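You operate a simulated robot arm through the tools that you are given. There is no shell and no other tool. Be economical: measure what you need, move in short steps, check, and stop when the job is done.

You are at the controls of a simulated two-armed robot. One attempt, no reset.

Task
Brush the fine filter pad clean and put it in the filters drawer.
Fine: take it from the care bench, brush it in the brush tray with the blue brush, put the brush back, shut the drawer. Where these are worked on the way, their far stop is far enough and under half their travel is too little: filters drawer. What is to be rubbed or washed off counts as gone when no trace of it is left.

Only the result counts: the job must be done as asked and must still hold three seconds after the hand-in. Knocking over, shifting, dropping, spilling or breaking anything else fails it.

Robot
Two 7-joint arms with fingered hands on one trunk, on a base that drives. Base frame: it is fixed to the floor where the robot stands at the start and does not move with it; the origin is under the middle of the robot, x ahead of it, y to its left, z up; the surface under the hand at the start is at about z = 880. Readings come in mm, rad, newtons and seconds.
The left shoulder is at the start at [76, 182, 1122], the right one opposite. With the tool pointing down near the work surface each hand reaches from about 460 to 840 mm from the robot's upright axis, wherever it stands, measured 20 degrees to its own side. Places, roughly: dustpan [750, -1250, 1000]; filters drawer [500, -200, 700]; inside of the brush tray [700, -700, 900]; inside of the filters drawer [600, -200, 600]; yellow pad (6x9x5 cm) [500, -300, 900]. Payload 3.8 kg a hand.
The tool frame of a hand sits at the grasp point between the pads (the TCP): z along the fingers, y along the line on which they close. The tips reach 30 mm beyond it. The gripper opens to 104 mm. The gripper's body begins 35 mm behind the TCP. The gripper is a hand of 4 fingers: y runs from the thumb to the fingers, the wrist lies at [-17, -104, -178] in the tool frame, and closing takes about 1.5 s.
Orientation is told as [roll, pitch, yaw] about the base's x, y, z axes, in that order, counted from this pose: with the fingers straight down and the wrist toward the robot, the tool's x, y and z point along [0, 1, 0], [1, 0, 0] and [0, 0, -1] of the base frame.

Tools
- The arms move only by the tool apply_moves. It takes "left_commands", "right_commands" or both (then of equal length, played together; a hand with none holds still); each is a list of rows, each a list of 2 entries, a list of its own where there are three numbers: the shift along the base's x, y, z in units of 20 mm (1.0 is 20 mm), then the turn, a rotation vector about the base's x, y, z in units of 5 degrees (1.0 is 5 degrees). In form: [[[dx, dy, dz], [ax, ay, az]], ...]. A call has 1 to 12 rows; each row shifts and turns the commanded pose from where the row before left it. "left_jaw" and "right_jaw" are, for a hand that has rows, the opening, from 0 (shut) to 1 (fully open), set as the call begins (left out, the last holds). A call with a number of a shift or a turn outside -1 to 1 is refused whole. Each row takes 0.2 s and may step no farther than 50 mm and 0.15 rad from the row before; otherwise, or with a gripper value out of range, the whole call is refused. A pose out of reach is approached as far as the arm can. The call stops where the force on the tool passes 80 N (or 10 N more than at its start, if that is more) or the arm is blocked; 0.2 s more then pass. The fingers move at their own pace (about 72 mm/s each) and stop on an object; they squeeze with about 27 N. The grip force told is the motor's: it shows also when the fingers shut on nothing. Time passes only in rows, and 0.2 s behind the last, so rows that do not move let the fingers close. It gives the time, the measured TCP pose, the force on the tool (base axes), the opening and the grip force at its end, in the units of the frame above (readings bear some noise), with the torque about the TCP (base axes, N m) and any sound that the robot's microphone picked up.
- Cameras (640 x 400 px; columns grow to the right, rows downward): "scene" is now at [153.3, -47.1, 1293.2]; the picture's right is [-0.55, -0.84, 0.00], its down [-0.54, 0.35, -0.76] and it looks along [0.64, -0.42, -0.65] (base axes); focal length 214 px, centre (320, 200). "left" rides on the left gripper at [-66, -90, -126] in its tool frame; the picture's right is [-0.78, -0.30, 0.56], its down [0.57, -0.70, 0.42] and it looks along [0.27, 0.65, 0.71] (tool axes); focal length 275 px, centre (320, 200). "right" rides on the right gripper at [66, -90, -126] in its tool frame; the picture's right is [-0.78, 0.30, -0.56], its down [-0.57, -0.70, 0.42] and it looks along [-0.27, 0.65, 0.71] (tool axes); focal length 275 px, centre (320, 200). There is no depth. A picture from a camera that has moved, and an enlarged one, comes with that camera's place and axes in the base frame and with its lens.
- grab_frame(camera): a new picture of that camera. It takes no simulated time.
- lift_body(by): slides the trunk up (or, below 0, down) by that many mm; the arms and the scene camera ride with it, the base frame stays. It gives what a move gives, with no picture.
- base_move(legs): drives the robot by 1 to 6 legs, each [ahead, left, turn to the left] in mm, mm and rad, along the robot's own axes; the way and the turn of a leg run together, so that a leg with both is an arc; at most 1500 mm and 3.142 rad a leg. The arms and the cameras ride along, it lands a little off, and it stops where it bumps. It gives what a move gives.
- move_fingers(index, middle, ring, thumb_bend, thumb_turn, hand): sets how far each is bent, from 0 (flat) to 1 (curled in); at 0.3 the hand is open as for a grip, at 0.7 the pads meet at the TCP. One left out holds its place. A second passes; each finger stops where it meets its share of the squeeze, and holds until it gets a number again. A gripper value or a shape takes the hand back. It gives what a move gives, with no picture; readings hold the bend of each and the force on the fingers (four entries, about 0 where the hand has none), thumb and palm. thumb_turn goes from beside the hand (0) to across from the fingers (1), as for a grip.
- set_grasp(shape, hand): the hand has 4 fingers and takes this shape, open, in about a second: jaw (thumb against the fingers, like two jaws); tri (thumb and two fingers); tip (a fingertip pinch); poke (one finger out to press); point (the index stretched); flat (the hand flat); cup (the hand cupped); fist (a fist). The gripper value then closes the fingers along that shape, each until it touches; the sizes above hold for jaw. It gives what a move gives, with no picture.
- head_to(pan, tilt): turns the head with the scene camera to pan (to the left, within 1.501 rad either way) and tilt (down, from -0.506 to 1.204), counted from straight ahead of the robot. It gives what a move gives.
- enlarge(camera, box): a new picture of the part [left, top, right, bottom] of that camera's present view, enlarged. It takes no simulated time.
- close_job(): hands the job in; it is judged then, once.

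Go step by step. Nothing tells you exact positions but the pictures and the camera data: compare them with the known pose of the tool, close in by small moves and look again before you grip or let go. The budget is 120 turns and 88 pictures, counting those below and the enlarged ones. Unless the task says otherwise, let go and move clear before handing in, and close with one line.

The tools are called after "Emit:" by a JSON object that holds its "name" and its "arguments". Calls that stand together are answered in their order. apply_moves: Moves the arms, as the interface text tells. Its arguments: {"type":"object","properties":{"left_commands":{"type":"array","items":{"type":"array"}},"left_jaw":{"type":"number"},"right_commands":{"type":"array","items":{"type":"array"}},"right_jaw":{"type":"number"}},"required":[]} The other tools are called the same way: lift_body (by) slides the trunk up or down; set_grasp (shape, hand) gives the hand a shape; move_fingers (index, middle, ring, thumb_bend, thumb_turn, hand) moves the fingers one by one; base_move (legs) drives the base; head_to (pan, tilt) turns the head that bears the scene camera; grab_frame (camera) takes a picture; enlarge (camera, box) takes an enlarged picture of a part of a camera's view; close_job () hands the job in.

At the start:

```text
time_s: 0.0
left_ee_pos: [561.8, 23.4, 1147.2]
left_orientation: [0.0, -0.001, 0.0]
left_wrist_force: [0.7, 0.3, -0.2]
left_torque: [-0.02, 0.0, -0.01]
left_opening: 103.5
left_grip_force: 0.0
left_shape: jaw
left_bend: [0.3, 0.3, 0.3, 0.3, 0.97]
left_finger forces: [0.0, 0.0, 0.0, 0.1, 0.0, 0.0]
right_ee_pos: [432.1, -412.0, 1254.5]
right_orientation: [0.001, 0.001, 0.0]
right_wrist_force: [0.0, 0.6, -0.5]
right_torque: [0.01, -0.01, 0.02]
right_opening: 103.7
right_grip_force: 0.0
right_shape: jaw
right_bend: [0.3, 0.3, 0.3, 0.3, 0.97]
right_finger forces: [0.0, 0.0, 0.0, 0.0, 0.0, 0.1]
trunk travel left (down, up): [-275.0, 481.0]
robot x, y, heading: [-1.8, 0.2, -0.001]
head pan, tilt: [-0.581, 0.703]
```

scene: 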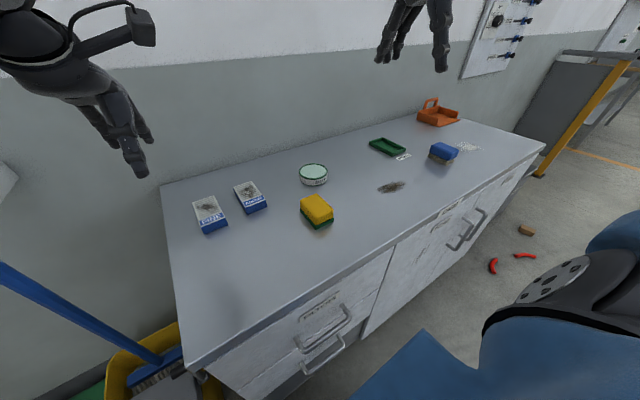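
right: 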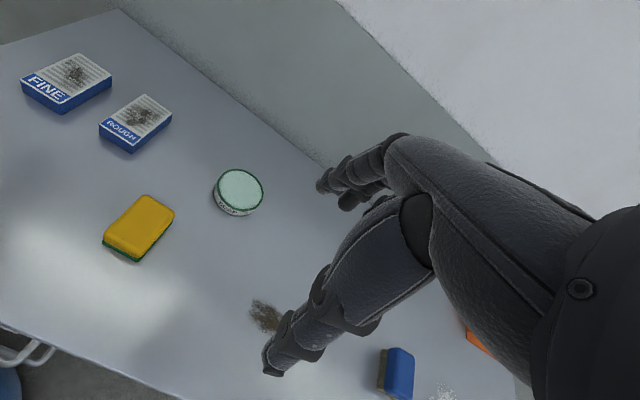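
left: 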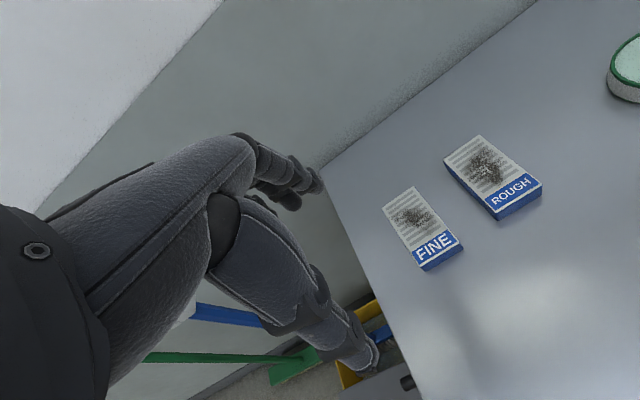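

I see the bench with two pads (FINE, ROUGH) at left, a green tray and a blue brush further right, and two drawer handles below. I'll zoom in to read labels.

Emit:
{"name": "enlarge", "arguments": {"camera": "scene", "box": [170, 160, 350, 272]}}

Emit:
{"name": "enlarge", "arguments": {"camera": "scene", "box": [350, 90, 510, 190]}}

Emit:
{"name": "enlarge", "arguments": {"camera": "scene", "box": [230, 200, 500, 370]}}

```text
3.56 times, centred on (260, 216) of scene
camera zoom: at [153.3, -47.1, 1293.2], right [-0.55, -0.84, 0.0], down [-0.54, 0.35, -0.76], along [0.64, -0.42, -0.65], focal length 763 px, centre (533, 143)
```

zoom: 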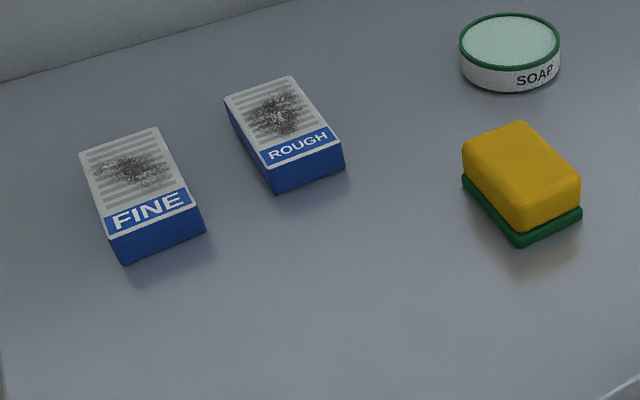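

```text
4.00 times, centred on (430, 140) of scene
camera zoom: at [153.3, -47.1, 1293.2], right [-0.55, -0.84, 0.0], down [-0.54, 0.35, -0.76], along [0.64, -0.42, -0.65], focal length 858 px, centre (-120, 440)
```

zoom: 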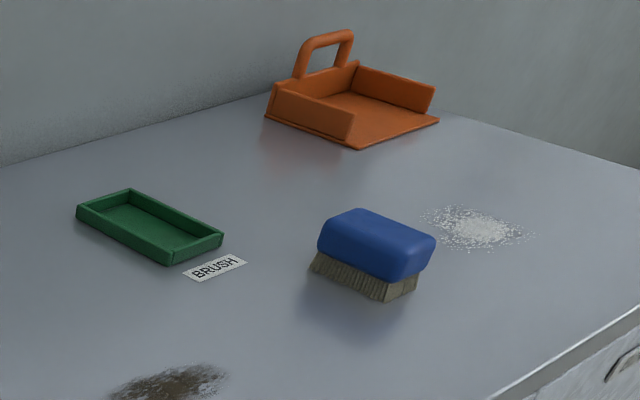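

```text
2.35 times, centred on (365, 285) of scene
camera zoom: at [153.3, -47.1, 1293.2], right [-0.55, -0.84, 0.0], down [-0.54, 0.35, -0.76], along [0.64, -0.42, -0.65], focal length 505 px, centre (214, 0)
```

zoom: 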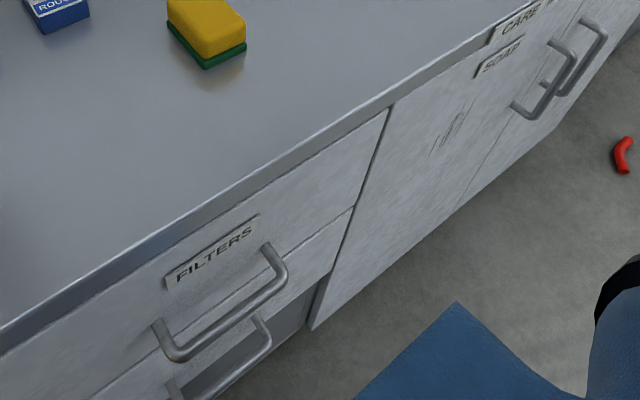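

The FILTERS drawer is the upper left one; the FINE pad is around [662,-29], about 62 wide in y, 105 long and 27 tall. I move the left hand out of the way and turn the right hand by 90° while raising nothing else.

Emit:
{"name": "apply_moves", "arguments": {"left_commands": [[[-0.6, 1, 0.4], [0, 0, 0]], [[-0.6, 1, 0.4], [0, 0, 0]], [[-0.6, 1, 0.4], [0, 0, 0]], [[-0.6, 1, 0.4], [0, 0, 0]], [[-0.6, 1, 0.4], [0, 0, 0]], [[-0.6, 1, 0.4], [0, 0, 0]], [[-0.6, 1, 0.4], [0, 0, 0]], [[-0.6, 1, 0.4], [0, 0, 0]], [[-0.6, 1, 0.4], [0, 0, 0]], [[-0.6, 1, 0.4], [0, 0, 0]], [[-0.6, 1, 0.4], [0, 0, 0]], [[-0.6, 1, 0.4], [0, 0, 0]]], "right_commands": [[[0.5, 0, 0], [0, 0, 1]], [[0.5, 0, 0], [0, 0, 1]], [[0.5, 0.2, 0], [0, 0, 1]], [[0.5, 0.4, 0], [0, 0, 1]], [[0.5, 0.6, 0], [0, 0, 1]], [[0.5, 0.8, 0], [0, 0, 1]], [[0.5, 0.8, 0], [0, 0, 1]], [[0.5, 0.8, 0], [0, 0, 1]], [[0.5, 0.8, 0], [0, 0, 1]], [[0.5, 1, 0], [0, 0, 1]], [[0.5, 1, 0], [0, 0, 1]], [[0.5, 1, 0], [0, 0, 1]]]}}

```text
time_s: 2.6
left_ee_pos: [416.7, 263.6, 1242.7]
left_orientation: [-0.001, -0.001, 0.0]
left_wrist_force: [-0.5, -0.3, 0.1]
left_torque: [0.01, 0.02, 0.01]
left_opening: 103.7
left_grip_force: 0.0
left_shape: jaw
left_bend: [0.3, 0.3, 0.3, 0.3, 0.97]
left_finger forces: [0.0, 0.0, 0.0, 0.0, 0.1, 0.0]
right_ee_pos: [552.2, -261.2, 1254.3]
right_orientation: [-0.001, -0.001, 1.049]
right_wrist_force: [0.3, 0.2, -0.6]
right_torque: [-0.02, -0.01, 0.0]
right_opening: 103.9
right_grip_force: 0.0
right_shape: jaw
right_bend: [0.3, 0.3, 0.3, 0.3, 0.97]
right_finger forces: [0.1, 0.0, 0.1, 0.0, 0.1, 0.1]
trunk travel left (down, up): [-275.0, 481.0]
robot x, y, heading: [4.2, -0.7, -0.003]
head pan, tilt: [-0.581, 0.703]
```

The turn goes well. I continue to a point above the FINE pad.

Emit:
{"name": "apply_moves", "arguments": {"right_commands": [[[0.46, 0.97, -0.6], [0, 0, 1]], [[0.46, 0.97, -0.6], [0, 0, 1]], [[0.46, 0.97, -0.6], [0, 0, 1]], [[0.46, 0.97, -0.6], [0, 0, 1]], [[0.46, 0.97, -0.6], [0, 0, 1]], [[0.46, 0.97, -0.6], [0, 0, 1]], [[0.46, 0.97, -0.8], [0, 0, 0]], [[0.46, 0.97, -0.8], [0, 0, 0]], [[0.46, 0.97, -0.8], [0, 0, 0]], [[0.46, 0.97, -0.8], [0, 0, 0]], [[0.46, 0.97, -0.8], [0, 0, 0]], [[0.46, 0.97, -0.8], [0, 0, 0]]]}}

Emit:
{"name": "grab_frame", "arguments": {"camera": "right"}}

Emit:
{"name": "grab_frame", "arguments": {"camera": "scene"}}

```text
time_s: 5.2
left_ee_pos: [415.8, 262.0, 1244.1]
left_orientation: [0.0, 0.0, 0.001]
left_wrist_force: [0.3, -0.3, -0.3]
left_torque: [0.02, -0.03, 0.02]
left_opening: 103.9
left_grip_force: 0.1
left_shape: jaw
left_bend: [0.3, 0.3, 0.3, 0.3, 0.97]
left_finger forces: [0.0, 0.0, 0.0, 0.0, 0.1, 0.0]
right_ee_pos: [590.8, -189.7, 1152.4]
right_orientation: [0.0, 0.001, 1.511]
right_wrist_force: [0.2, -0.5, 0.3]
right_torque: [0.0, -0.02, 0.04]
right_opening: 103.9
right_grip_force: 0.1
right_shape: jaw
right_bend: [0.3, 0.3, 0.3, 0.3, 0.97]
right_finger forces: [0.0, 0.0, 0.0, 0.1, 0.0, 0.0]
right hand out of reach, approached as far as the arm can: row 4, 5, 6, 7, 8, 9, 10, 11, 12
trunk travel left (down, up): [-275.0, 481.0]
robot x, y, heading: [0.5, -0.0, -0.005]
head pan, tilt: [-0.581, 0.703]
```

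```text
81 pictures are left
camera right: at [517.7, -275.2, 1277.5], right [0.79, 0.25, 0.56], down [0.53, -0.73, -0.42], along [0.3, 0.63, -0.71], focal length 275 px, centre (320, 200)
```

right: 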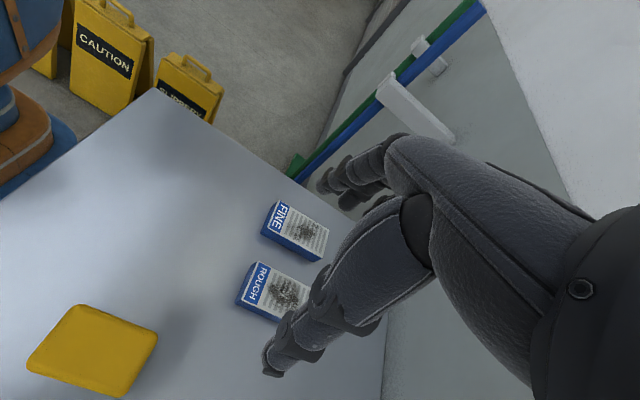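

```text
80 pictures are left
camera scene: at [152.9, -46.9, 1293.3], right [-0.55, -0.84, 0.0], down [-0.54, 0.35, -0.76], along [0.64, -0.42, -0.65], focal length 214 px, centre (320, 200)
```

scene: 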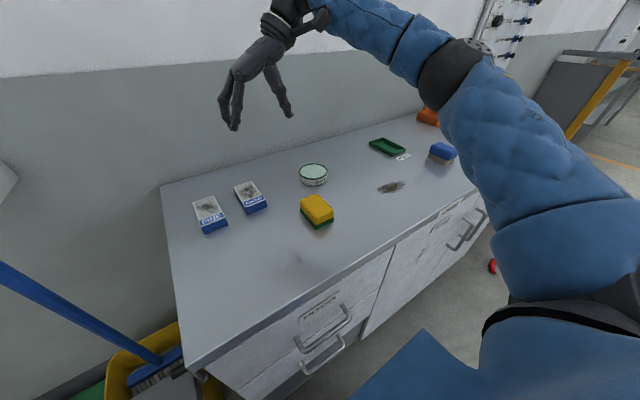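

The right hand stalled from a joint limit at that height. I'll try lower, toward the pad, to see if the reach opens up.

Emit:
{"name": "apply_moves", "arguments": {"right_commands": [[[0, 0, -1], [0, 0, 0]], [[0, 0, -1], [0, 0, 0]], [[0, 0, -1], [0, 0, 0]], [[0, 0, -1], [0, 0, 0]], [[0, 0.5, -1], [0, 0, 0]], [[0, 0.5, -1], [0, 0, 0]], [[0, 1, 0], [0, 0, 0]], [[0, 1, 0], [0, 0, 0]]]}}

```text
time_s: 7.0
left_ee_pos: [419.3, 261.4, 1242.8]
left_orientation: [-0.002, 0.001, 0.002]
left_wrist_force: [0.4, -0.1, -0.7]
left_torque: [0.02, 0.01, -0.01]
left_opening: 103.4
left_grip_force: 0.1
left_shape: jaw
left_bend: [0.3, 0.3, 0.3, 0.3, 0.97]
left_finger forces: [0.0, 0.0, 0.0, 0.0, 0.0, 0.1]
right_ee_pos: [590.6, -131.1, 1033.3]
right_orientation: [-0.001, -0.002, 1.51]
right_wrist_force: [0.1, -1.2, 0.1]
right_torque: [0.0, 0.03, -0.01]
right_opening: 103.9
right_grip_force: 0.0
right_shape: jaw
right_bend: [0.3, 0.3, 0.3, 0.3, 0.97]
right_finger forces: [0.0, 0.0, 0.0, 0.0, 0.0, 0.1]
trunk travel left (down, up): [-275.0, 481.0]
robot x, y, heading: [1.0, -0.7, 0.0]
head pan, tilt: [-0.581, 0.703]
```

Lower works. I go on toward the pad.

Emit:
{"name": "apply_moves", "arguments": {"right_commands": [[[0.6, 0.85, -0.2], [0, 0, 0.5]], [[0.6, 0.85, -0.2], [0, 0, 0]], [[0.6, 0.85, -0.2], [0, 0, 0]], [[0.6, 0.85, -0.2], [0, 0, 0]], [[0.6, 0.85, -0.2], [0, 0, 0]], [[0.6, 0.85, -0.2], [0, 0, 0]]]}}

Emit:
{"name": "grab_frame", "arguments": {"camera": "right"}}

Emit:
{"name": "enlarge", "arguments": {"camera": "scene", "box": [160, 120, 320, 220]}}

```text
time_s: 8.4
left_ee_pos: [416.7, 263.1, 1244.6]
left_orientation: [-0.002, 0.001, 0.0]
left_wrist_force: [-0.3, 0.2, -0.3]
left_torque: [-0.02, -0.02, -0.02]
left_opening: 103.6
left_grip_force: 0.0
left_shape: jaw
left_bend: [0.3, 0.3, 0.3, 0.3, 0.97]
left_finger forces: [0.1, 0.0, 0.0, 0.1, 0.0, 0.0]
right_ee_pos: [572.7, -113.4, 1015.3]
right_orientation: [-0.002, -0.004, 1.553]
right_wrist_force: [0.4, -0.6, 0.1]
right_torque: [0.01, -0.01, 0.0]
right_opening: 103.7
right_grip_force: 0.1
right_shape: jaw
right_bend: [0.3, 0.3, 0.3, 0.3, 0.97]
right_finger forces: [0.0, 0.0, 0.1, 0.0, 0.0, 0.0]
right hand out of reach, approached as far as the arm can: row 1, 2, 3, 4, 5, 6
trunk travel left (down, up): [-275.0, 481.0]
robot x, y, heading: [-2.4, 0.8, -0.001]
head pan, tilt: [-0.581, 0.703]
```

```text
79 pictures are left
camera right: at [504.9, -202.0, 1140.5], right [0.78, 0.28, 0.56], down [0.56, -0.71, -0.43], along [0.28, 0.64, -0.71], focal length 275 px, centre (320, 200)
```

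right: 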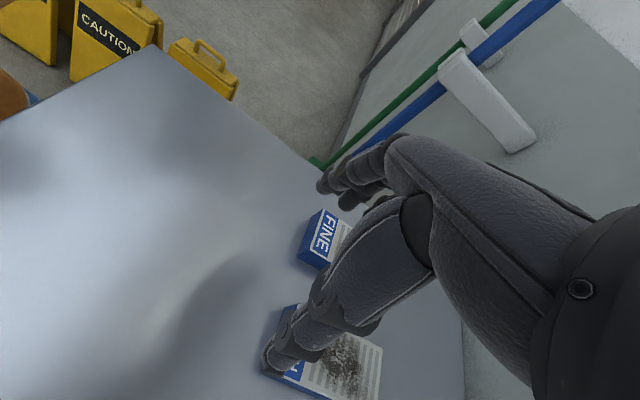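

```text
4.00 times, centred on (240, 170) of scene
camera zoom: at [153.3, -47.0, 1293.2], right [-0.55, -0.84, 0.0], down [-0.54, 0.35, -0.76], along [0.64, -0.42, -0.65], focal length 858 px, centre (640, 320)
```

zoom: 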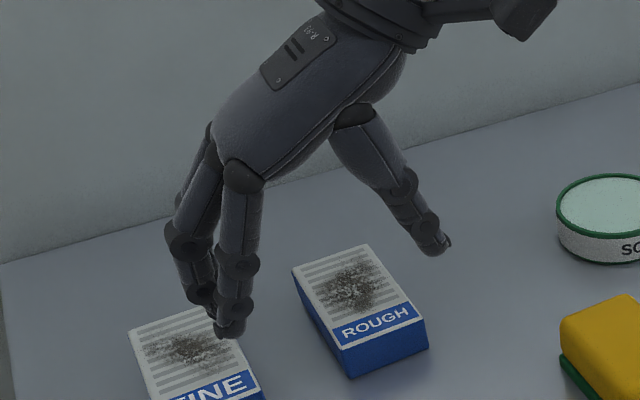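

With the robot square to the bench, a 90° yaw is at the arm's limit. I'll stand at y≈-300, turned 40° left, so the hand needs only ~50° relative; first I bring the hand to a matching pose.

Emit:
{"name": "apply_moves", "arguments": {"right_commands": [[[0, 0, 1], [0, 0, -1]], [[0, 0, 1], [0, 0, -1]], [[0.42, -0.66, 0.5], [0, 0, -1]], [[0.42, -0.66, 0], [0, 0, -1]], [[0.42, -0.66, 0], [0, 0, -1]], [[0.42, -0.66, 0], [0, 0, -1]], [[0.42, -0.66, 0], [0, 0, -1]], [[0.42, -0.66, 0], [0, 0, -1]], [[0.42, -0.66, 0], [0, 0, 0]], [[0.42, -0.66, 0], [0, 0, 0]]]}}

Emit:
{"name": "base_move", "arguments": {"legs": [[0, -300, 0], [0, 0, 0.7]]}}

Emit:
{"name": "head_to", "arguments": {"pan": -0.3, "tilt": 0.7}}

Emit:
{"name": "grab_frame", "arguments": {"camera": "scene"}}

Emit:
{"name": "grab_frame", "arguments": {"camera": "right"}}

```text
time_s: 10.6
left_ee_pos: [416.7, 261.0, 1243.8]
left_orientation: [0.001, 0.001, 0.0]
left_wrist_force: [-0.5, -0.4, 0.1]
left_torque: [-0.03, -0.01, 0.01]
left_opening: 103.6
left_grip_force: 0.0
left_shape: jaw
left_bend: [0.3, 0.3, 0.3, 0.3, 0.97]
left_finger forces: [0.0, 0.1, 0.0, 0.0, 0.0, 0.0]
right_ee_pos: [640.6, -219.0, 1065.6]
right_orientation: [-0.002, 0.0, 0.857]
right_wrist_force: [0.1, 0.1, 0.3]
right_torque: [0.02, -0.02, -0.02]
right_opening: 103.9
right_grip_force: 0.1
right_shape: jaw
right_bend: [0.3, 0.3, 0.3, 0.3, 0.97]
right_finger forces: [0.1, 0.0, 0.0, 0.0, 0.0, 0.1]
trunk travel left (down, up): [-275.0, 481.0]
robot x, y, heading: [-2.8, 1.0, 0.002]
head pan, tilt: [-0.581, 0.703]
```

```text
time_s: 14.5
left_ee_pos: [145.8, 177.1, 1244.0]
left_orientation: [0.0, -0.001, 0.71]
left_wrist_force: [0.6, -0.6, 0.7]
left_torque: [0.05, -0.02, -0.02]
left_opening: 103.7
left_grip_force: 0.1
left_shape: jaw
left_bend: [0.3, 0.3, 0.3, 0.3, 0.97]
left_finger forces: [0.1, 0.1, 0.1, 0.0, 0.1, 0.0]
right_ee_pos: [628.4, -43.1, 1065.8]
right_orientation: [0.0, 0.001, 1.567]
right_wrist_force: [0.4, -0.3, 0.2]
right_torque: [0.01, -0.01, 0.0]
right_opening: 103.9
right_grip_force: 0.0
right_shape: jaw
right_bend: [0.3, 0.3, 0.3, 0.3, 0.97]
right_finger forces: [0.0, 0.1, 0.0, 0.1, 0.1, 0.1]
trunk travel left (down, up): [-275.0, 481.0]
robot x, y, heading: [-2.5, -295.4, 0.712]
head pan, tilt: [-0.581, 0.703]
```

```text
time_s: 15.3
left_ee_pos: [145.5, 176.8, 1244.6]
left_orientation: [0.0, -0.002, 0.711]
left_wrist_force: [0.6, 0.6, -0.4]
left_torque: [0.04, -0.03, 0.01]
left_opening: 103.7
left_grip_force: 0.1
left_shape: jaw
left_bend: [0.3, 0.3, 0.3, 0.3, 0.97]
left_finger forces: [0.1, 0.0, 0.1, 0.0, 0.0, 0.1]
right_ee_pos: [628.1, -42.1, 1066.3]
right_orientation: [-0.002, 0.0, 1.564]
right_wrist_force: [0.3, -0.1, 0.0]
right_torque: [0.03, -0.01, -0.03]
right_opening: 104.0
right_grip_force: 0.2
right_shape: jaw
right_bend: [0.3, 0.3, 0.3, 0.3, 0.97]
right_finger forces: [0.1, 0.0, 0.0, 0.0, 0.0, 0.1]
trunk travel left (down, up): [-275.0, 481.0]
robot x, y, heading: [-1.2, -294.3, 0.711]
head pan, tilt: [-0.3, 0.7]
```

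```text
77 pictures are left
camera scene: at [139.9, -206.3, 1293.4], right [0.4, -0.92, 0.0], down [-0.59, -0.26, -0.76], along [0.7, 0.3, -0.64], focal length 214 px, centre (320, 200)
```

scene: 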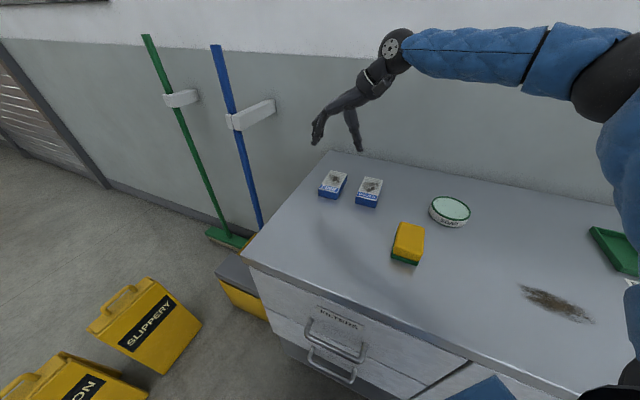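

```text
76 pictures are left
camera right: at [560.5, -130.9, 1190.9], right [0.78, 0.29, 0.56], down [0.57, -0.7, -0.42], along [0.27, 0.65, -0.71], focal length 275 px, centre (320, 200)
```

right: 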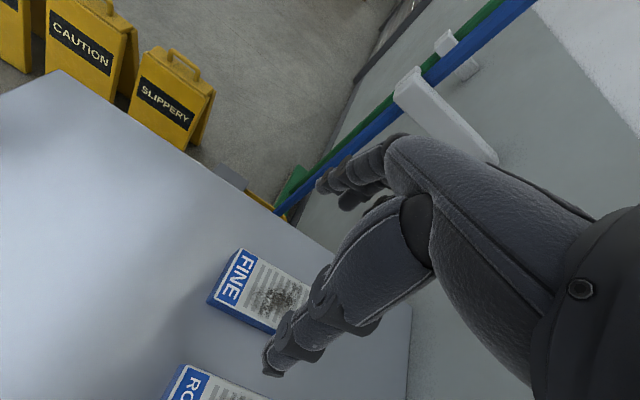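

The new stance works; the hand is near the FINE pad. I zoom in to locate the pad exactly.

Emit:
{"name": "enlarge", "arguments": {"camera": "scene", "box": [300, 140, 428, 220]}}

Emit:
{"name": "enlarge", "arguments": {"camera": "right", "box": [160, 200, 480, 400]}}

```text
5.00 times, centred on (364, 180) of scene
camera zoom: at [139.9, -206.3, 1293.4], right [0.4, -0.92, 0.0], down [-0.59, -0.26, -0.76], along [0.7, 0.3, -0.64], focal length 1072 px, centre (100, 300)
```

zoom: 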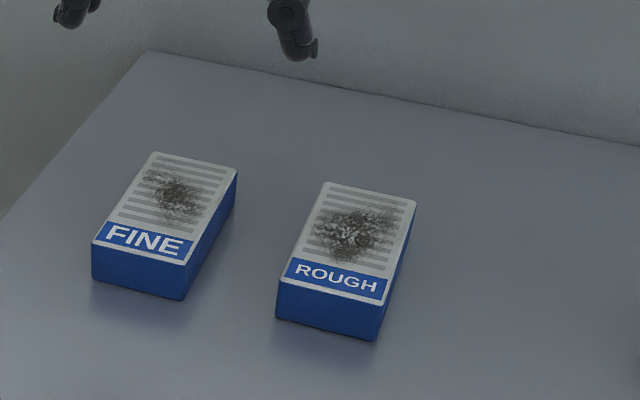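

```text
2.00 times, centred on (320, 300) of right
camera zoom: at [560.5, -130.9, 1190.9], right [0.78, 0.29, 0.56], down [0.57, -0.7, -0.42], along [0.27, 0.65, -0.71], focal length 551 px, centre (320, 0)
```

zoom: 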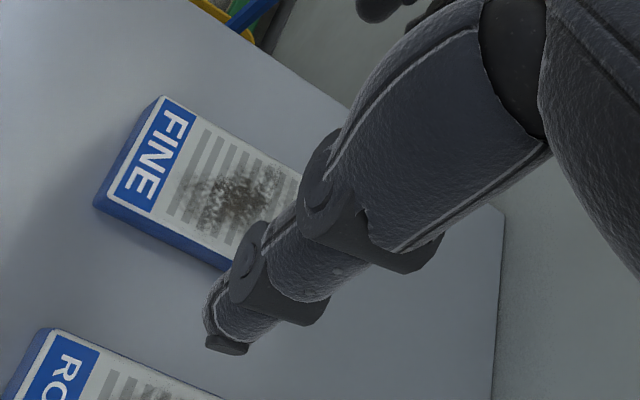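

The FINE pad spans x 611–719, y −58…2, top z≈907. I move over its centre and down to z≈960.

Emit:
{"name": "apply_moves", "arguments": {"right_commands": [[[0.46, 0.18, -0.8], [0, 0, 0]], [[0.46, 0.18, -0.8], [0, 0, 0]], [[0.46, 0.18, -0.8], [0, 0, 0]], [[0.46, 0.18, -0.8], [0, 0, 0]], [[0, 0, -0.8], [0, 0, 0]], [[0, 0, -0.8], [0, 0, 0]]]}}

Emit:
{"name": "grab_frame", "arguments": {"camera": "right"}}

Emit:
{"name": "enlarge", "arguments": {"camera": "scene", "box": [300, 120, 428, 200]}}

```text
time_s: 16.7
left_ee_pos: [145.1, 177.2, 1242.7]
left_orientation: [0.001, 0.0, 0.709]
left_wrist_force: [-0.8, 0.4, 1.0]
left_torque: [0.01, 0.01, 0.0]
left_opening: 103.3
left_grip_force: 0.1
left_shape: jaw
left_bend: [0.3, 0.3, 0.3, 0.3, 0.97]
left_finger forces: [0.1, 0.0, 0.0, 0.0, 0.0, 0.1]
right_ee_pos: [664.0, -26.1, 969.0]
right_orientation: [0.0, 0.0, 1.565]
right_wrist_force: [0.8, 0.5, 0.3]
right_torque: [0.01, 0.0, -0.02]
right_opening: 103.6
right_grip_force: 0.1
right_shape: jaw
right_bend: [0.3, 0.3, 0.3, 0.3, 0.97]
right_finger forces: [0.1, 0.0, 0.1, 0.0, 0.0, 0.0]
trunk travel left (down, up): [-275.0, 481.0]
robot x, y, heading: [0.1, -294.4, 0.715]
head pan, tilt: [-0.3, 0.7]
```

```text
73 pictures are left
camera right: at [597.0, -116.9, 1094.3], right [0.78, 0.29, 0.56], down [0.57, -0.7, -0.43], along [0.27, 0.65, -0.71], focal length 275 px, centre (320, 200)
```

right: 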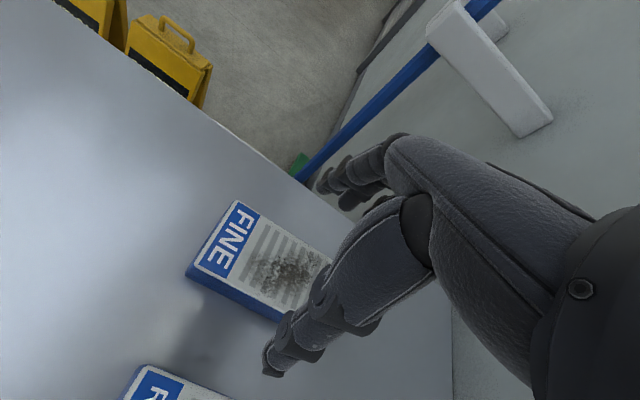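

```text
5.00 times, centred on (364, 160) of scene
camera zoom: at [140.1, -206.1, 1293.4], right [0.4, -0.92, 0.0], down [-0.59, -0.26, -0.76], along [0.7, 0.3, -0.64], focal length 1072 px, centre (100, 400)
```

zoom: 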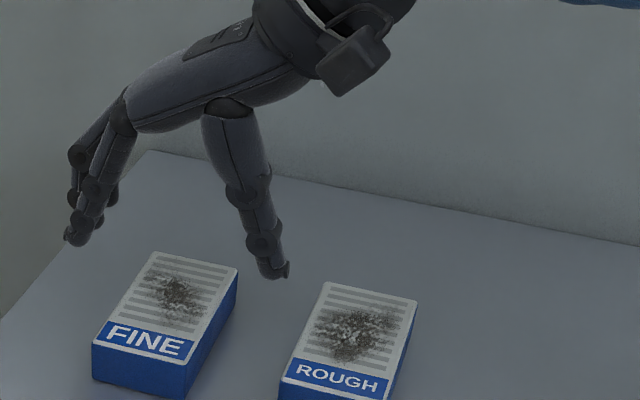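

Thumb and fingers straddle the pad. I descend to z≈925 and check.

Emit:
{"name": "apply_moves", "arguments": {"right_commands": [[[0, -0.05, -0.75], [0, 0, 0]], [[0, 0, -0.75], [0, 0, 0]], [[0, 0, -0.7], [0, 0, 0]]]}}

Emit:
{"name": "enlarge", "arguments": {"camera": "scene", "box": [300, 120, 428, 200]}}

```text
time_s: 17.5
left_ee_pos: [145.5, 176.1, 1243.6]
left_orientation: [-0.001, -0.001, 0.71]
left_wrist_force: [0.3, 0.0, 0.5]
left_torque: [-0.03, -0.01, 0.0]
left_opening: 103.6
left_grip_force: 0.1
left_shape: jaw
left_bend: [0.3, 0.3, 0.3, 0.3, 0.97]
left_finger forces: [0.0, 0.0, 0.1, 0.0, 0.0, 0.0]
right_ee_pos: [666.0, -26.7, 925.2]
right_orientation: [0.002, 0.001, 1.565]
right_wrist_force: [0.1, 0.1, 0.2]
right_torque: [-0.02, -0.01, 0.06]
right_opening: 104.0
right_grip_force: 0.1
right_shape: jaw
right_bend: [0.3, 0.3, 0.3, 0.3, 0.97]
right_finger forces: [0.0, 0.0, 0.1, 0.0, 0.0, 0.0]
trunk travel left (down, up): [-275.0, 481.0]
robot x, y, heading: [-0.3, -294.3, 0.712]
head pan, tilt: [-0.3, 0.7]
```

```text
5.00 times, centred on (364, 160) of scene
camera zoom: at [140.1, -206.1, 1293.4], right [0.4, -0.92, 0.0], down [-0.59, -0.26, -0.76], along [0.7, 0.3, -0.64], focal length 1072 px, centre (100, 400)
```

zoom: 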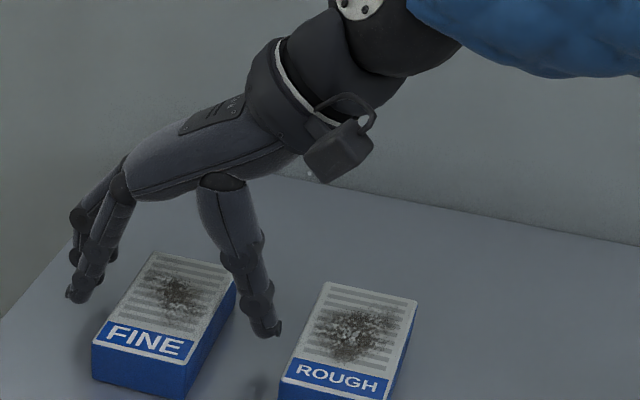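

Placed well. I close the hand.

Emit:
{"name": "apply_moves", "arguments": {"right_commands": [[[0, 0, 0], [0, 0, 0]], [[0, 0, 0], [0, 0, 0]], [[0, 0, 0], [0, 0, 0]], [[0, 0, 0], [0, 0, 0]], [[0, 0, 0], [0, 0, 0]], [[0, 0, 0], [0, 0, 0]], [[0, 0, 0], [0, 0, 0]], [[0, 0, 0], [0, 0, 0]]], "right_jaw": 0}}

Emit:
{"name": "enlarge", "arguments": {"camera": "scene", "box": [300, 120, 428, 200]}}

```text
time_s: 19.3
left_ee_pos: [144.6, 177.2, 1244.1]
left_orientation: [-0.001, 0.0, 0.711]
left_wrist_force: [0.4, 0.7, 0.4]
left_torque: [0.04, -0.02, 0.0]
left_opening: 103.7
left_grip_force: 0.1
left_shape: jaw
left_bend: [0.3, 0.3, 0.3, 0.3, 0.97]
left_finger forces: [0.0, 0.0, 0.1, 0.0, 0.0, 0.0]
right_ee_pos: [666.7, -27.7, 925.8]
right_orientation: [0.0, 0.001, 1.565]
right_wrist_force: [0.1, 0.0, -0.3]
right_torque: [0.0, -0.01, 0.0]
right_opening: 53.9
right_grip_force: 27.6
right_shape: jaw
right_bend: [0.74, 0.46, 0.42, 0.65, 0.99]
right_finger forces: [13.8, 7.5, 3.3, 0.0, 24.5, 0.1]
trunk travel left (down, up): [-275.0, 481.0]
robot x, y, heading: [-0.6, -295.0, 0.712]
head pan, tilt: [-0.3, 0.7]
```

```text
5.00 times, centred on (364, 160) of scene
camera zoom: at [140.0, -206.2, 1293.4], right [0.4, -0.92, 0.0], down [-0.59, -0.26, -0.76], along [0.7, 0.3, -0.64], focal length 1072 px, centre (100, 400)
```

zoom: 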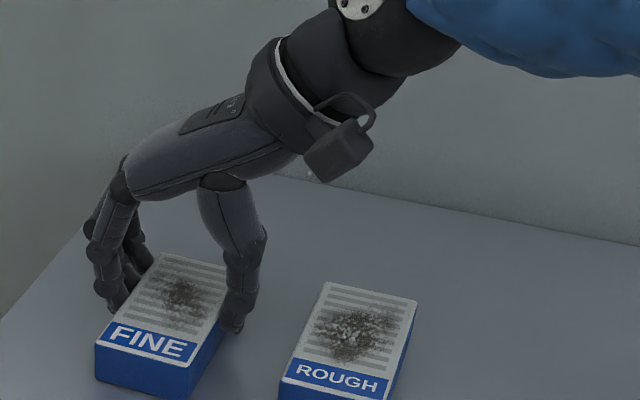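

The pad is gripped with ~27 N. I lift slowly and check.

Emit:
{"name": "apply_moves", "arguments": {"right_commands": [[[0, 0, 0.4], [0, 0, 0]], [[0, 0, 0.6], [0, 0, 0]], [[0, 0, 1], [0, 0, 0]], [[0, 0, 1], [0, 0, 0]], [[0, 0, 1], [0, 0, 0]], [[0, 0, 1], [0, 0, 0]]]}}

Emit:
{"name": "enlarge", "arguments": {"camera": "scene", "box": [300, 80, 428, 160]}}

Emit:
{"name": "grab_frame", "arguments": {"camera": "right"}}

```text
time_s: 20.7
left_ee_pos: [145.4, 177.1, 1243.6]
left_orientation: [-0.002, 0.0, 0.708]
left_wrist_force: [0.1, -1.0, -0.1]
left_torque: [-0.02, -0.02, -0.01]
left_opening: 103.8
left_grip_force: 0.0
left_shape: jaw
left_bend: [0.3, 0.3, 0.3, 0.3, 0.97]
left_finger forces: [0.0, 0.0, 0.0, 0.0, 0.0, 0.0]
right_ee_pos: [665.8, -29.1, 1026.3]
right_orientation: [0.0, -0.001, 1.564]
right_wrist_force: [0.3, 0.1, -1.3]
right_torque: [0.03, -0.02, 0.0]
right_opening: 53.8
right_grip_force: 27.4
right_shape: jaw
right_bend: [0.74, 0.46, 0.42, 0.65, 0.99]
right_finger forces: [13.8, 7.5, 3.4, 0.0, 24.5, 0.0]
trunk travel left (down, up): [-275.0, 481.0]
robot x, y, heading: [1.3, -296.8, 0.712]
head pan, tilt: [-0.3, 0.7]
```

```text
5.00 times, centred on (364, 120) of scene
camera zoom: at [139.8, -206.2, 1293.4], right [0.4, -0.92, 0.0], down [-0.59, -0.26, -0.76], along [0.7, 0.3, -0.64], focal length 1072 px, centre (100, 600)
```

zoom: 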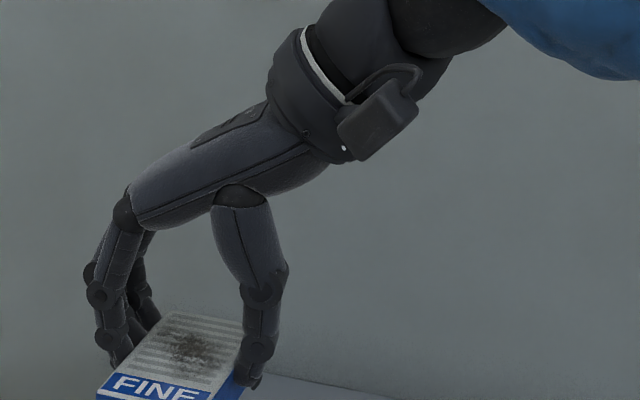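

```text
68 pictures are left
camera right: at [598.3, -117.7, 1151.8], right [0.78, 0.29, 0.56], down [0.57, -0.7, -0.42], along [0.27, 0.65, -0.71], focal length 275 px, centre (320, 200)
```

right: 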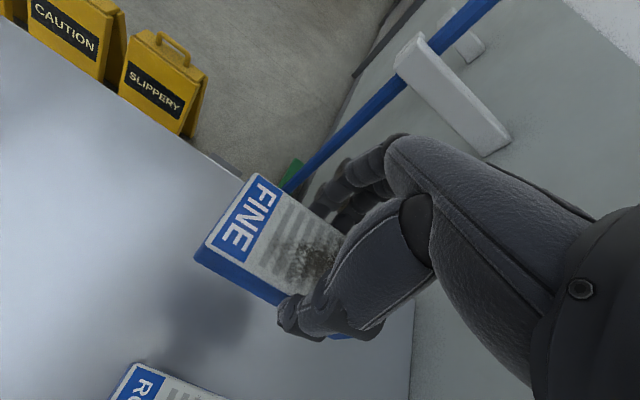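

The pad is held firmly with the dirt facing up. I drive sideways −680 mm in y so the tray comes into the same relative spot.

Emit:
{"name": "base_move", "arguments": {"legs": [[-444, -515, 0]]}}

Emit:
{"name": "grab_frame", "arguments": {"camera": "scene"}}

Emit:
{"name": "grab_frame", "arguments": {"camera": "right"}}

```text
time_s: 24.4
left_ee_pos: [150.9, -500.2, 1244.0]
left_orientation: [0.0, -0.001, 0.691]
left_wrist_force: [-0.4, -0.2, 0.4]
left_torque: [0.05, -0.03, -0.04]
left_opening: 103.6
left_grip_force: 0.1
left_shape: jaw
left_bend: [0.3, 0.3, 0.3, 0.3, 0.97]
left_finger forces: [0.1, 0.0, 0.1, 0.1, 0.0, 0.0]
right_ee_pos: [668.5, -718.6, 1027.3]
right_orientation: [-0.001, -0.001, 1.547]
right_wrist_force: [0.0, -0.2, -1.1]
right_torque: [0.02, 0.01, -0.05]
right_opening: 54.0
right_grip_force: 27.3
right_shape: jaw
right_bend: [0.74, 0.46, 0.42, 0.65, 0.99]
right_finger forces: [13.7, 7.5, 3.3, 0.1, 24.6, 0.0]
trunk travel left (down, up): [-275.0, 481.0]
robot x, y, heading: [-2.7, -968.9, 0.685]
head pan, tilt: [-0.3, 0.7]
```

```text
67 pictures are left
camera scene: at [137.6, -884.9, 1293.5], right [0.38, -0.93, 0.0], down [-0.6, -0.24, -0.76], along [0.71, 0.29, -0.64], focal length 214 px, centre (320, 200)
```

scene: 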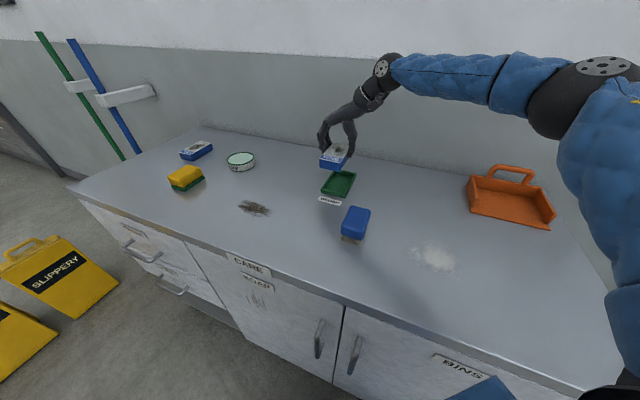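

```text
66 pictures are left
camera right: at [597.7, -805.6, 1151.4], right [0.78, 0.28, 0.56], down [0.55, -0.71, -0.43], along [0.28, 0.64, -0.71], focal length 275 px, centre (320, 200)
```

right: 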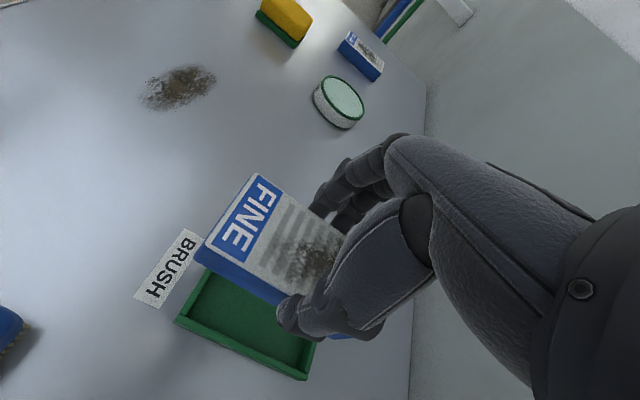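

Emit:
{"name": "enlarge", "arguments": {"camera": "scene", "box": [288, 130, 400, 200]}}

Emit:
{"name": "enlarge", "arguments": {"camera": "scene", "box": [312, 186, 408, 246]}}

Emit:
{"name": "enlarge", "arguments": {"camera": "right", "box": [120, 160, 440, 400]}}

```text
5.71 times, centred on (344, 165) of scene
camera zoom: at [137.6, -884.9, 1293.5], right [0.38, -0.93, 0.0], down [-0.6, -0.24, -0.76], along [0.71, 0.29, -0.64], focal length 1226 px, centre (183, 400)
```

zoom: 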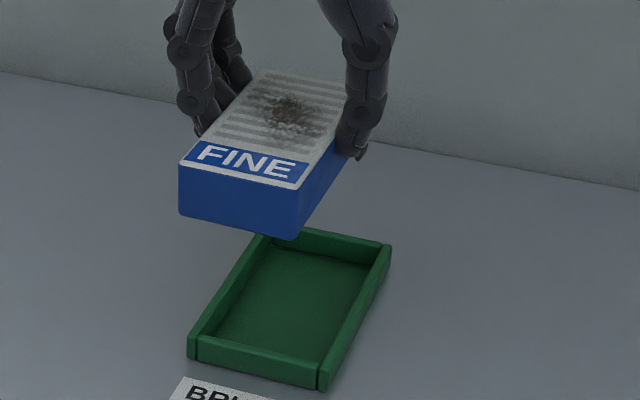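

```text
6.67 times, centred on (360, 216) of scene
camera zoom: at [137.6, -884.9, 1293.5], right [0.38, -0.93, 0.0], down [-0.6, -0.24, -0.76], along [0.71, 0.29, -0.64], focal length 1430 px, centre (53, 93)
```

zoom: 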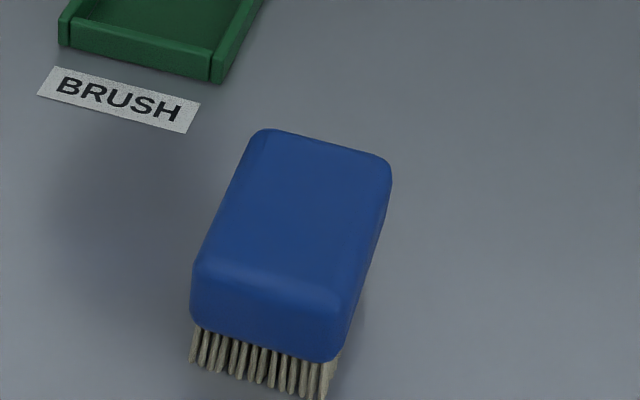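

```text
1.67 times, centred on (280, 280) of right
camera zoom: at [597.7, -805.6, 1151.4], right [0.78, 0.28, 0.56], down [0.55, -0.71, -0.43], along [0.28, 0.64, -0.71], focal length 459 px, centre (387, 67)
```

zoom: 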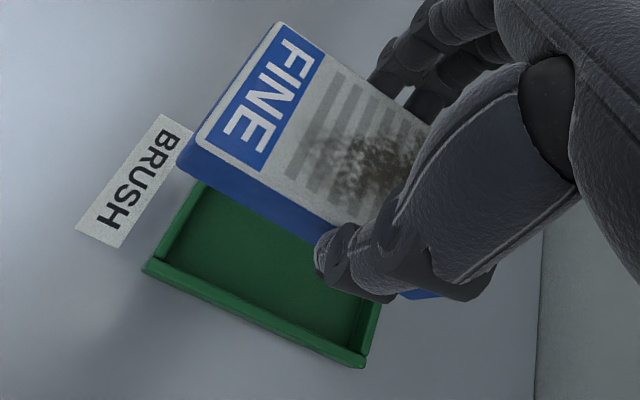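

The tray sits at about x 620–752, y −690…−765, walls only ~13 mm high; the fit is snug. I align the pad (+20 x, −6 y, +2.5° yaw) and go down to just above the rim.

Emit:
{"name": "apply_moves", "arguments": {"right_commands": [[[0.5, -0.15, 0], [0, 0, 0.5]], [[0.5, -0.15, -0.5], [0, 0, 0]], [[0, 0, -0.8], [0, 0, 0]], [[0, 0, -0.8], [0, 0, 0]], [[0, 0, -0.8], [0, 0, 0]], [[0, 0, -0.7], [0, 0, 0]]]}}

Emit:
{"name": "enlarge", "arguments": {"camera": "scene", "box": [312, 145, 376, 200]}}

Emit:
{"name": "enlarge", "arguments": {"camera": "right", "box": [140, 160, 380, 380]}}

```text
time_s: 25.8
left_ee_pos: [150.6, -500.9, 1243.1]
left_orientation: [0.001, 0.004, 0.689]
left_wrist_force: [0.0, -0.4, -0.9]
left_torque: [0.01, 0.02, 0.01]
left_opening: 103.7
left_grip_force: 0.0
left_shape: jaw
left_bend: [0.3, 0.3, 0.3, 0.3, 0.97]
left_finger forces: [0.1, 0.0, 0.0, 0.0, 0.0, 0.0]
right_ee_pos: [687.5, -724.3, 954.5]
right_orientation: [0.001, 0.001, 1.59]
right_wrist_force: [0.9, -0.5, -0.8]
right_torque: [-0.01, -0.03, 0.0]
right_opening: 54.1
right_grip_force: 27.2
right_shape: jaw
right_bend: [0.74, 0.46, 0.42, 0.65, 0.99]
right_finger forces: [13.7, 7.5, 3.3, 0.0, 24.5, 0.1]
trunk travel left (down, up): [-275.0, 481.0]
robot x, y, heading: [-6.6, -968.9, 0.686]
head pan, tilt: [-0.3, 0.7]
```

```text
7.27 times, centred on (344, 172) of scene
camera zoom: at [137.7, -884.2, 1293.4], right [0.38, -0.93, 0.0], down [-0.6, -0.24, -0.76], along [0.71, 0.29, -0.64], focal length 1560 px, centre (146, 400)
```

zoom: 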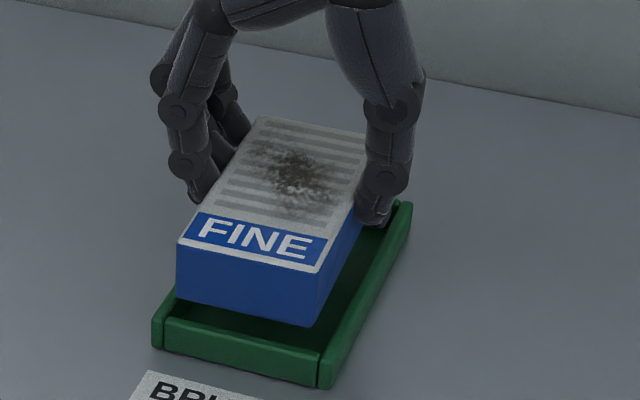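

```text
1.82 times, centred on (260, 270) of right
camera zoom: at [621.5, -813.5, 1078.5], right [0.77, 0.31, 0.56], down [0.59, -0.69, -0.43], along [0.25, 0.65, -0.71], focal length 500 px, centre (429, 73)
```

zoom: 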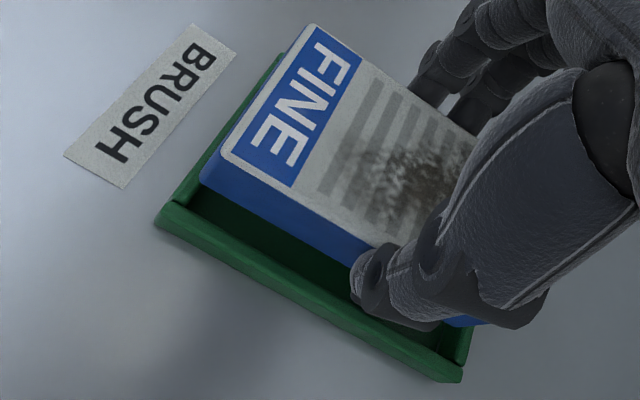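

Nearly aligned; pad needs +7.5 x, +1 y and ~1.5° more. Then I lower in small steps.

Emit:
{"name": "apply_moves", "arguments": {"right_commands": [[[0.37, 0.05, -0.2], [0, 0, 0.3]], [[0, 0, -0.3], [0, 0, 0]], [[0, 0, -0.3], [0, 0, 0]]]}}

Emit:
{"name": "enlarge", "arguments": {"camera": "scene", "box": [312, 145, 376, 200]}}

Emit:
{"name": "enlarge", "arguments": {"camera": "right", "box": [140, 160, 380, 380]}}

```text
time_s: 26.6
left_ee_pos: [150.2, -501.3, 1245.0]
left_orientation: [0.001, -0.001, 0.688]
left_wrist_force: [0.0, 0.9, -0.4]
left_torque: [-0.02, 0.03, 0.0]
left_opening: 103.7
left_grip_force: 0.0
left_shape: jaw
left_bend: [0.3, 0.3, 0.3, 0.3, 0.97]
left_finger forces: [0.0, 0.0, 0.0, 0.0, 0.1, 0.1]
right_ee_pos: [692.2, -726.5, 940.2]
right_orientation: [-0.003, -0.004, 1.614]
right_wrist_force: [1.9, 0.2, 3.5]
right_torque: [-0.13, 0.09, 0.0]
right_opening: 53.9
right_grip_force: 26.7
right_shape: jaw
right_bend: [0.74, 0.46, 0.42, 0.65, 0.99]
right_finger forces: [14.6, 7.8, 3.4, 0.0, 25.5, 0.0]
right hand out of reach, approached as far as the arm can: row 1
trunk travel left (down, up): [-275.0, 481.0]
robot x, y, heading: [-3.2, -967.7, 0.687]
head pan, tilt: [-0.3, 0.7]
```

```text
7.27 times, centred on (344, 172) of scene
camera zoom: at [137.1, -884.4, 1293.6], right [0.38, -0.93, 0.0], down [-0.6, -0.24, -0.76], along [0.71, 0.29, -0.64], focal length 1560 px, centre (146, 400)
```

zoom: 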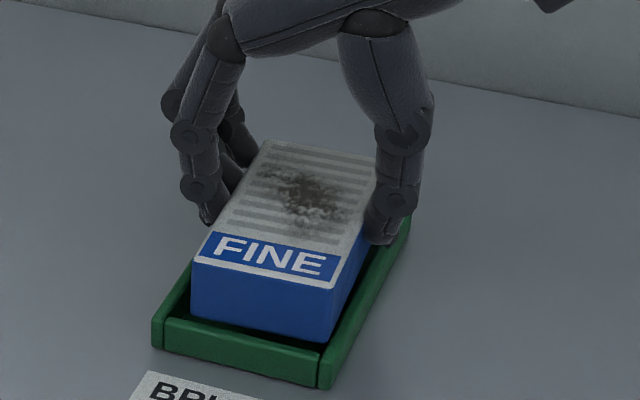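

```text
1.82 times, centred on (260, 270) of right
camera zoom: at [627.9, -819.4, 1065.1], right [0.76, 0.33, 0.56], down [0.6, -0.67, -0.43], along [0.24, 0.66, -0.71], focal length 500 px, centre (429, 73)
```

zoom: 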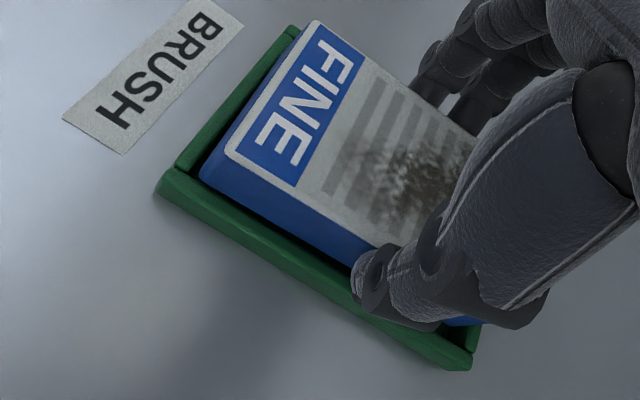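

Light contact at the tray's right wall: the pad is ~5 mm too far right. I lift slightly, shift +y, and lower again.

Emit:
{"name": "apply_moves", "arguments": {"right_commands": [[[0, 0, 0.2], [0, 0, -0.2]], [[0, 0.3, 0], [0, 0, -0.1]]]}}

Emit:
{"name": "enlarge", "arguments": {"camera": "scene", "box": [312, 145, 376, 200]}}

```text
time_s: 27.2
left_ee_pos: [150.0, -500.8, 1243.1]
left_orientation: [0.001, 0.0, 0.689]
left_wrist_force: [-0.6, 0.5, 0.1]
left_torque: [0.0, 0.03, -0.02]
left_opening: 103.4
left_grip_force: 0.2
left_shape: jaw
left_bend: [0.3, 0.3, 0.3, 0.3, 0.97]
left_finger forces: [0.0, 0.0, 0.1, 0.1, 0.0, 0.0]
right_ee_pos: [689.5, -723.2, 941.9]
right_orientation: [0.0, -0.001, 1.589]
right_wrist_force: [0.1, 0.4, -1.1]
right_torque: [0.0, 0.01, 0.0]
right_opening: 53.8
right_grip_force: 26.5
right_shape: jaw
right_bend: [0.74, 0.46, 0.42, 0.65, 0.99]
right_finger forces: [14.4, 7.7, 3.3, 0.1, 25.4, 0.1]
trunk travel left (down, up): [-275.0, 481.0]
robot x, y, heading: [-6.1, -968.6, 0.69]
head pan, tilt: [-0.3, 0.7]
```

```text
7.27 times, centred on (344, 172) of scene
camera zoom: at [137.5, -884.2, 1293.4], right [0.38, -0.93, 0.0], down [-0.6, -0.24, -0.76], along [0.71, 0.29, -0.64], focal length 1560 px, centre (146, 400)
```

zoom: 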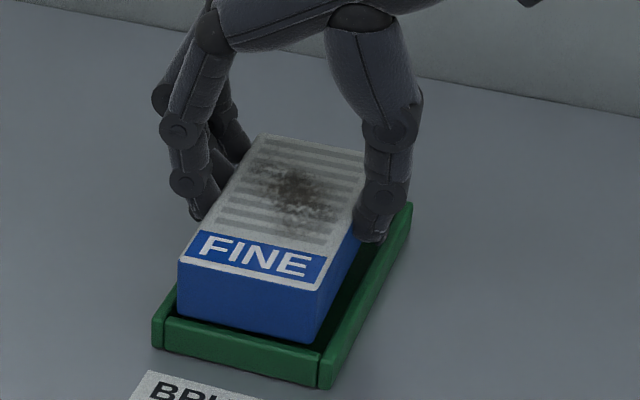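

Centred in y now; a touch more +x, then down.

Emit:
{"name": "apply_moves", "arguments": {"right_commands": [[[0.18, 0, -0.1], [0, 0, 0]], [[0, 0, -0.2], [0, 0, 0]], [[0, 0, -0.2], [0, 0, 0]]]}}

Emit:
{"name": "enlarge", "arguments": {"camera": "scene", "box": [312, 145, 376, 200]}}

```text
time_s: 28.0
left_ee_pos: [151.1, -501.0, 1242.4]
left_orientation: [0.0, -0.001, 0.689]
left_wrist_force: [0.2, -0.1, 0.2]
left_torque: [-0.01, 0.01, -0.02]
left_opening: 103.8
left_grip_force: 0.1
left_shape: jaw
left_bend: [0.3, 0.3, 0.3, 0.3, 0.97]
left_finger forces: [0.1, 0.1, 0.0, 0.0, 0.1, 0.1]
right_ee_pos: [692.0, -726.2, 933.7]
right_orientation: [-0.003, -0.001, 1.589]
right_wrist_force: [-0.1, -0.2, -1.4]
right_torque: [0.0, -0.04, 0.02]
right_opening: 53.9
right_grip_force: 27.1
right_shape: jaw
right_bend: [0.74, 0.46, 0.42, 0.65, 0.99]
right_finger forces: [14.5, 7.5, 3.4, 0.0, 25.5, 0.1]
right hand out of reach, approached as far as the arm can: row 1
trunk travel left (down, up): [-275.0, 481.0]
robot x, y, heading: [-3.9, -968.0, 0.684]
head pan, tilt: [-0.3, 0.7]
```

```text
7.27 times, centred on (344, 172) of scene
camera zoom: at [137.6, -884.3, 1293.4], right [0.38, -0.93, 0.0], down [-0.6, -0.24, -0.76], along [0.71, 0.29, -0.64], focal length 1560 px, centre (146, 400)
```

zoom: 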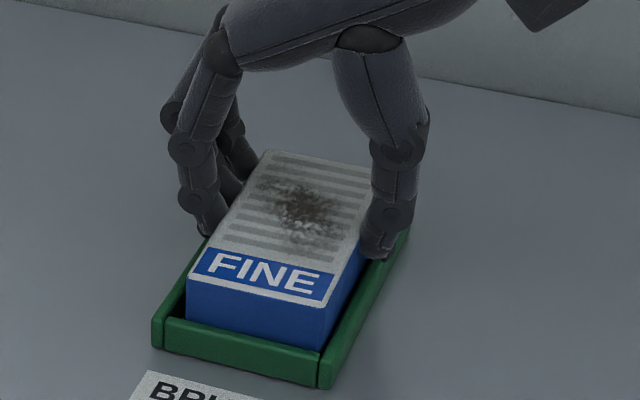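

The pad is inside the rim with no contact force. I lower the last few mm.

Emit:
{"name": "apply_moves", "arguments": {"right_commands": [[[0, 0, -0.1], [0, 0, 0]], [[0, 0, -0.1], [0, 0, 0]]]}}

Emit:
{"name": "enlarge", "arguments": {"camera": "right", "box": [140, 160, 380, 380]}}

```text
time_s: 28.6
left_ee_pos: [150.8, -501.5, 1244.0]
left_orientation: [-0.001, 0.001, 0.69]
left_wrist_force: [0.5, 0.0, 0.0]
left_torque: [-0.04, 0.01, 0.01]
left_opening: 103.6
left_grip_force: 0.0
left_shape: jaw
left_bend: [0.3, 0.3, 0.3, 0.3, 0.97]
left_finger forces: [0.0, 0.0, 0.0, 0.0, 0.1, 0.0]
right_ee_pos: [691.0, -726.2, 930.6]
right_orientation: [-0.001, -0.002, 1.589]
right_wrist_force: [1.9, 0.6, 1.0]
right_torque: [0.06, -0.06, -0.14]
right_opening: 54.0
right_grip_force: 27.3
right_shape: jaw
right_bend: [0.74, 0.46, 0.42, 0.65, 0.99]
right_finger forces: [14.8, 7.5, 3.2, 0.0, 25.4, 0.0]
trunk travel left (down, up): [-275.0, 481.0]
robot x, y, heading: [-3.0, -968.4, 0.686]
head pan, tilt: [-0.3, 0.7]
```

```text
1.82 times, centred on (260, 270) of right
camera zoom: at [625.3, -817.1, 1055.5], right [0.77, 0.31, 0.56], down [0.59, -0.69, -0.43], along [0.25, 0.65, -0.71], focal length 500 px, centre (429, 73)
```

zoom: 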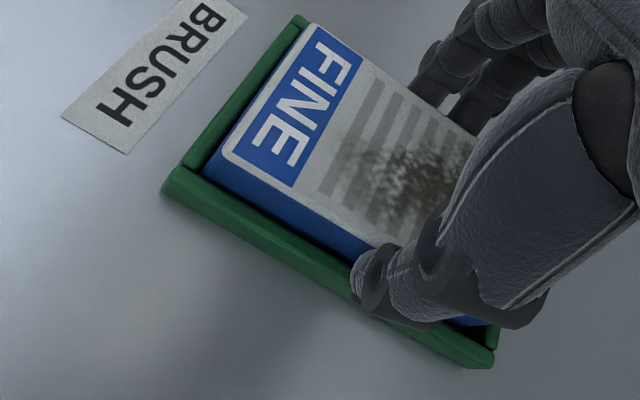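

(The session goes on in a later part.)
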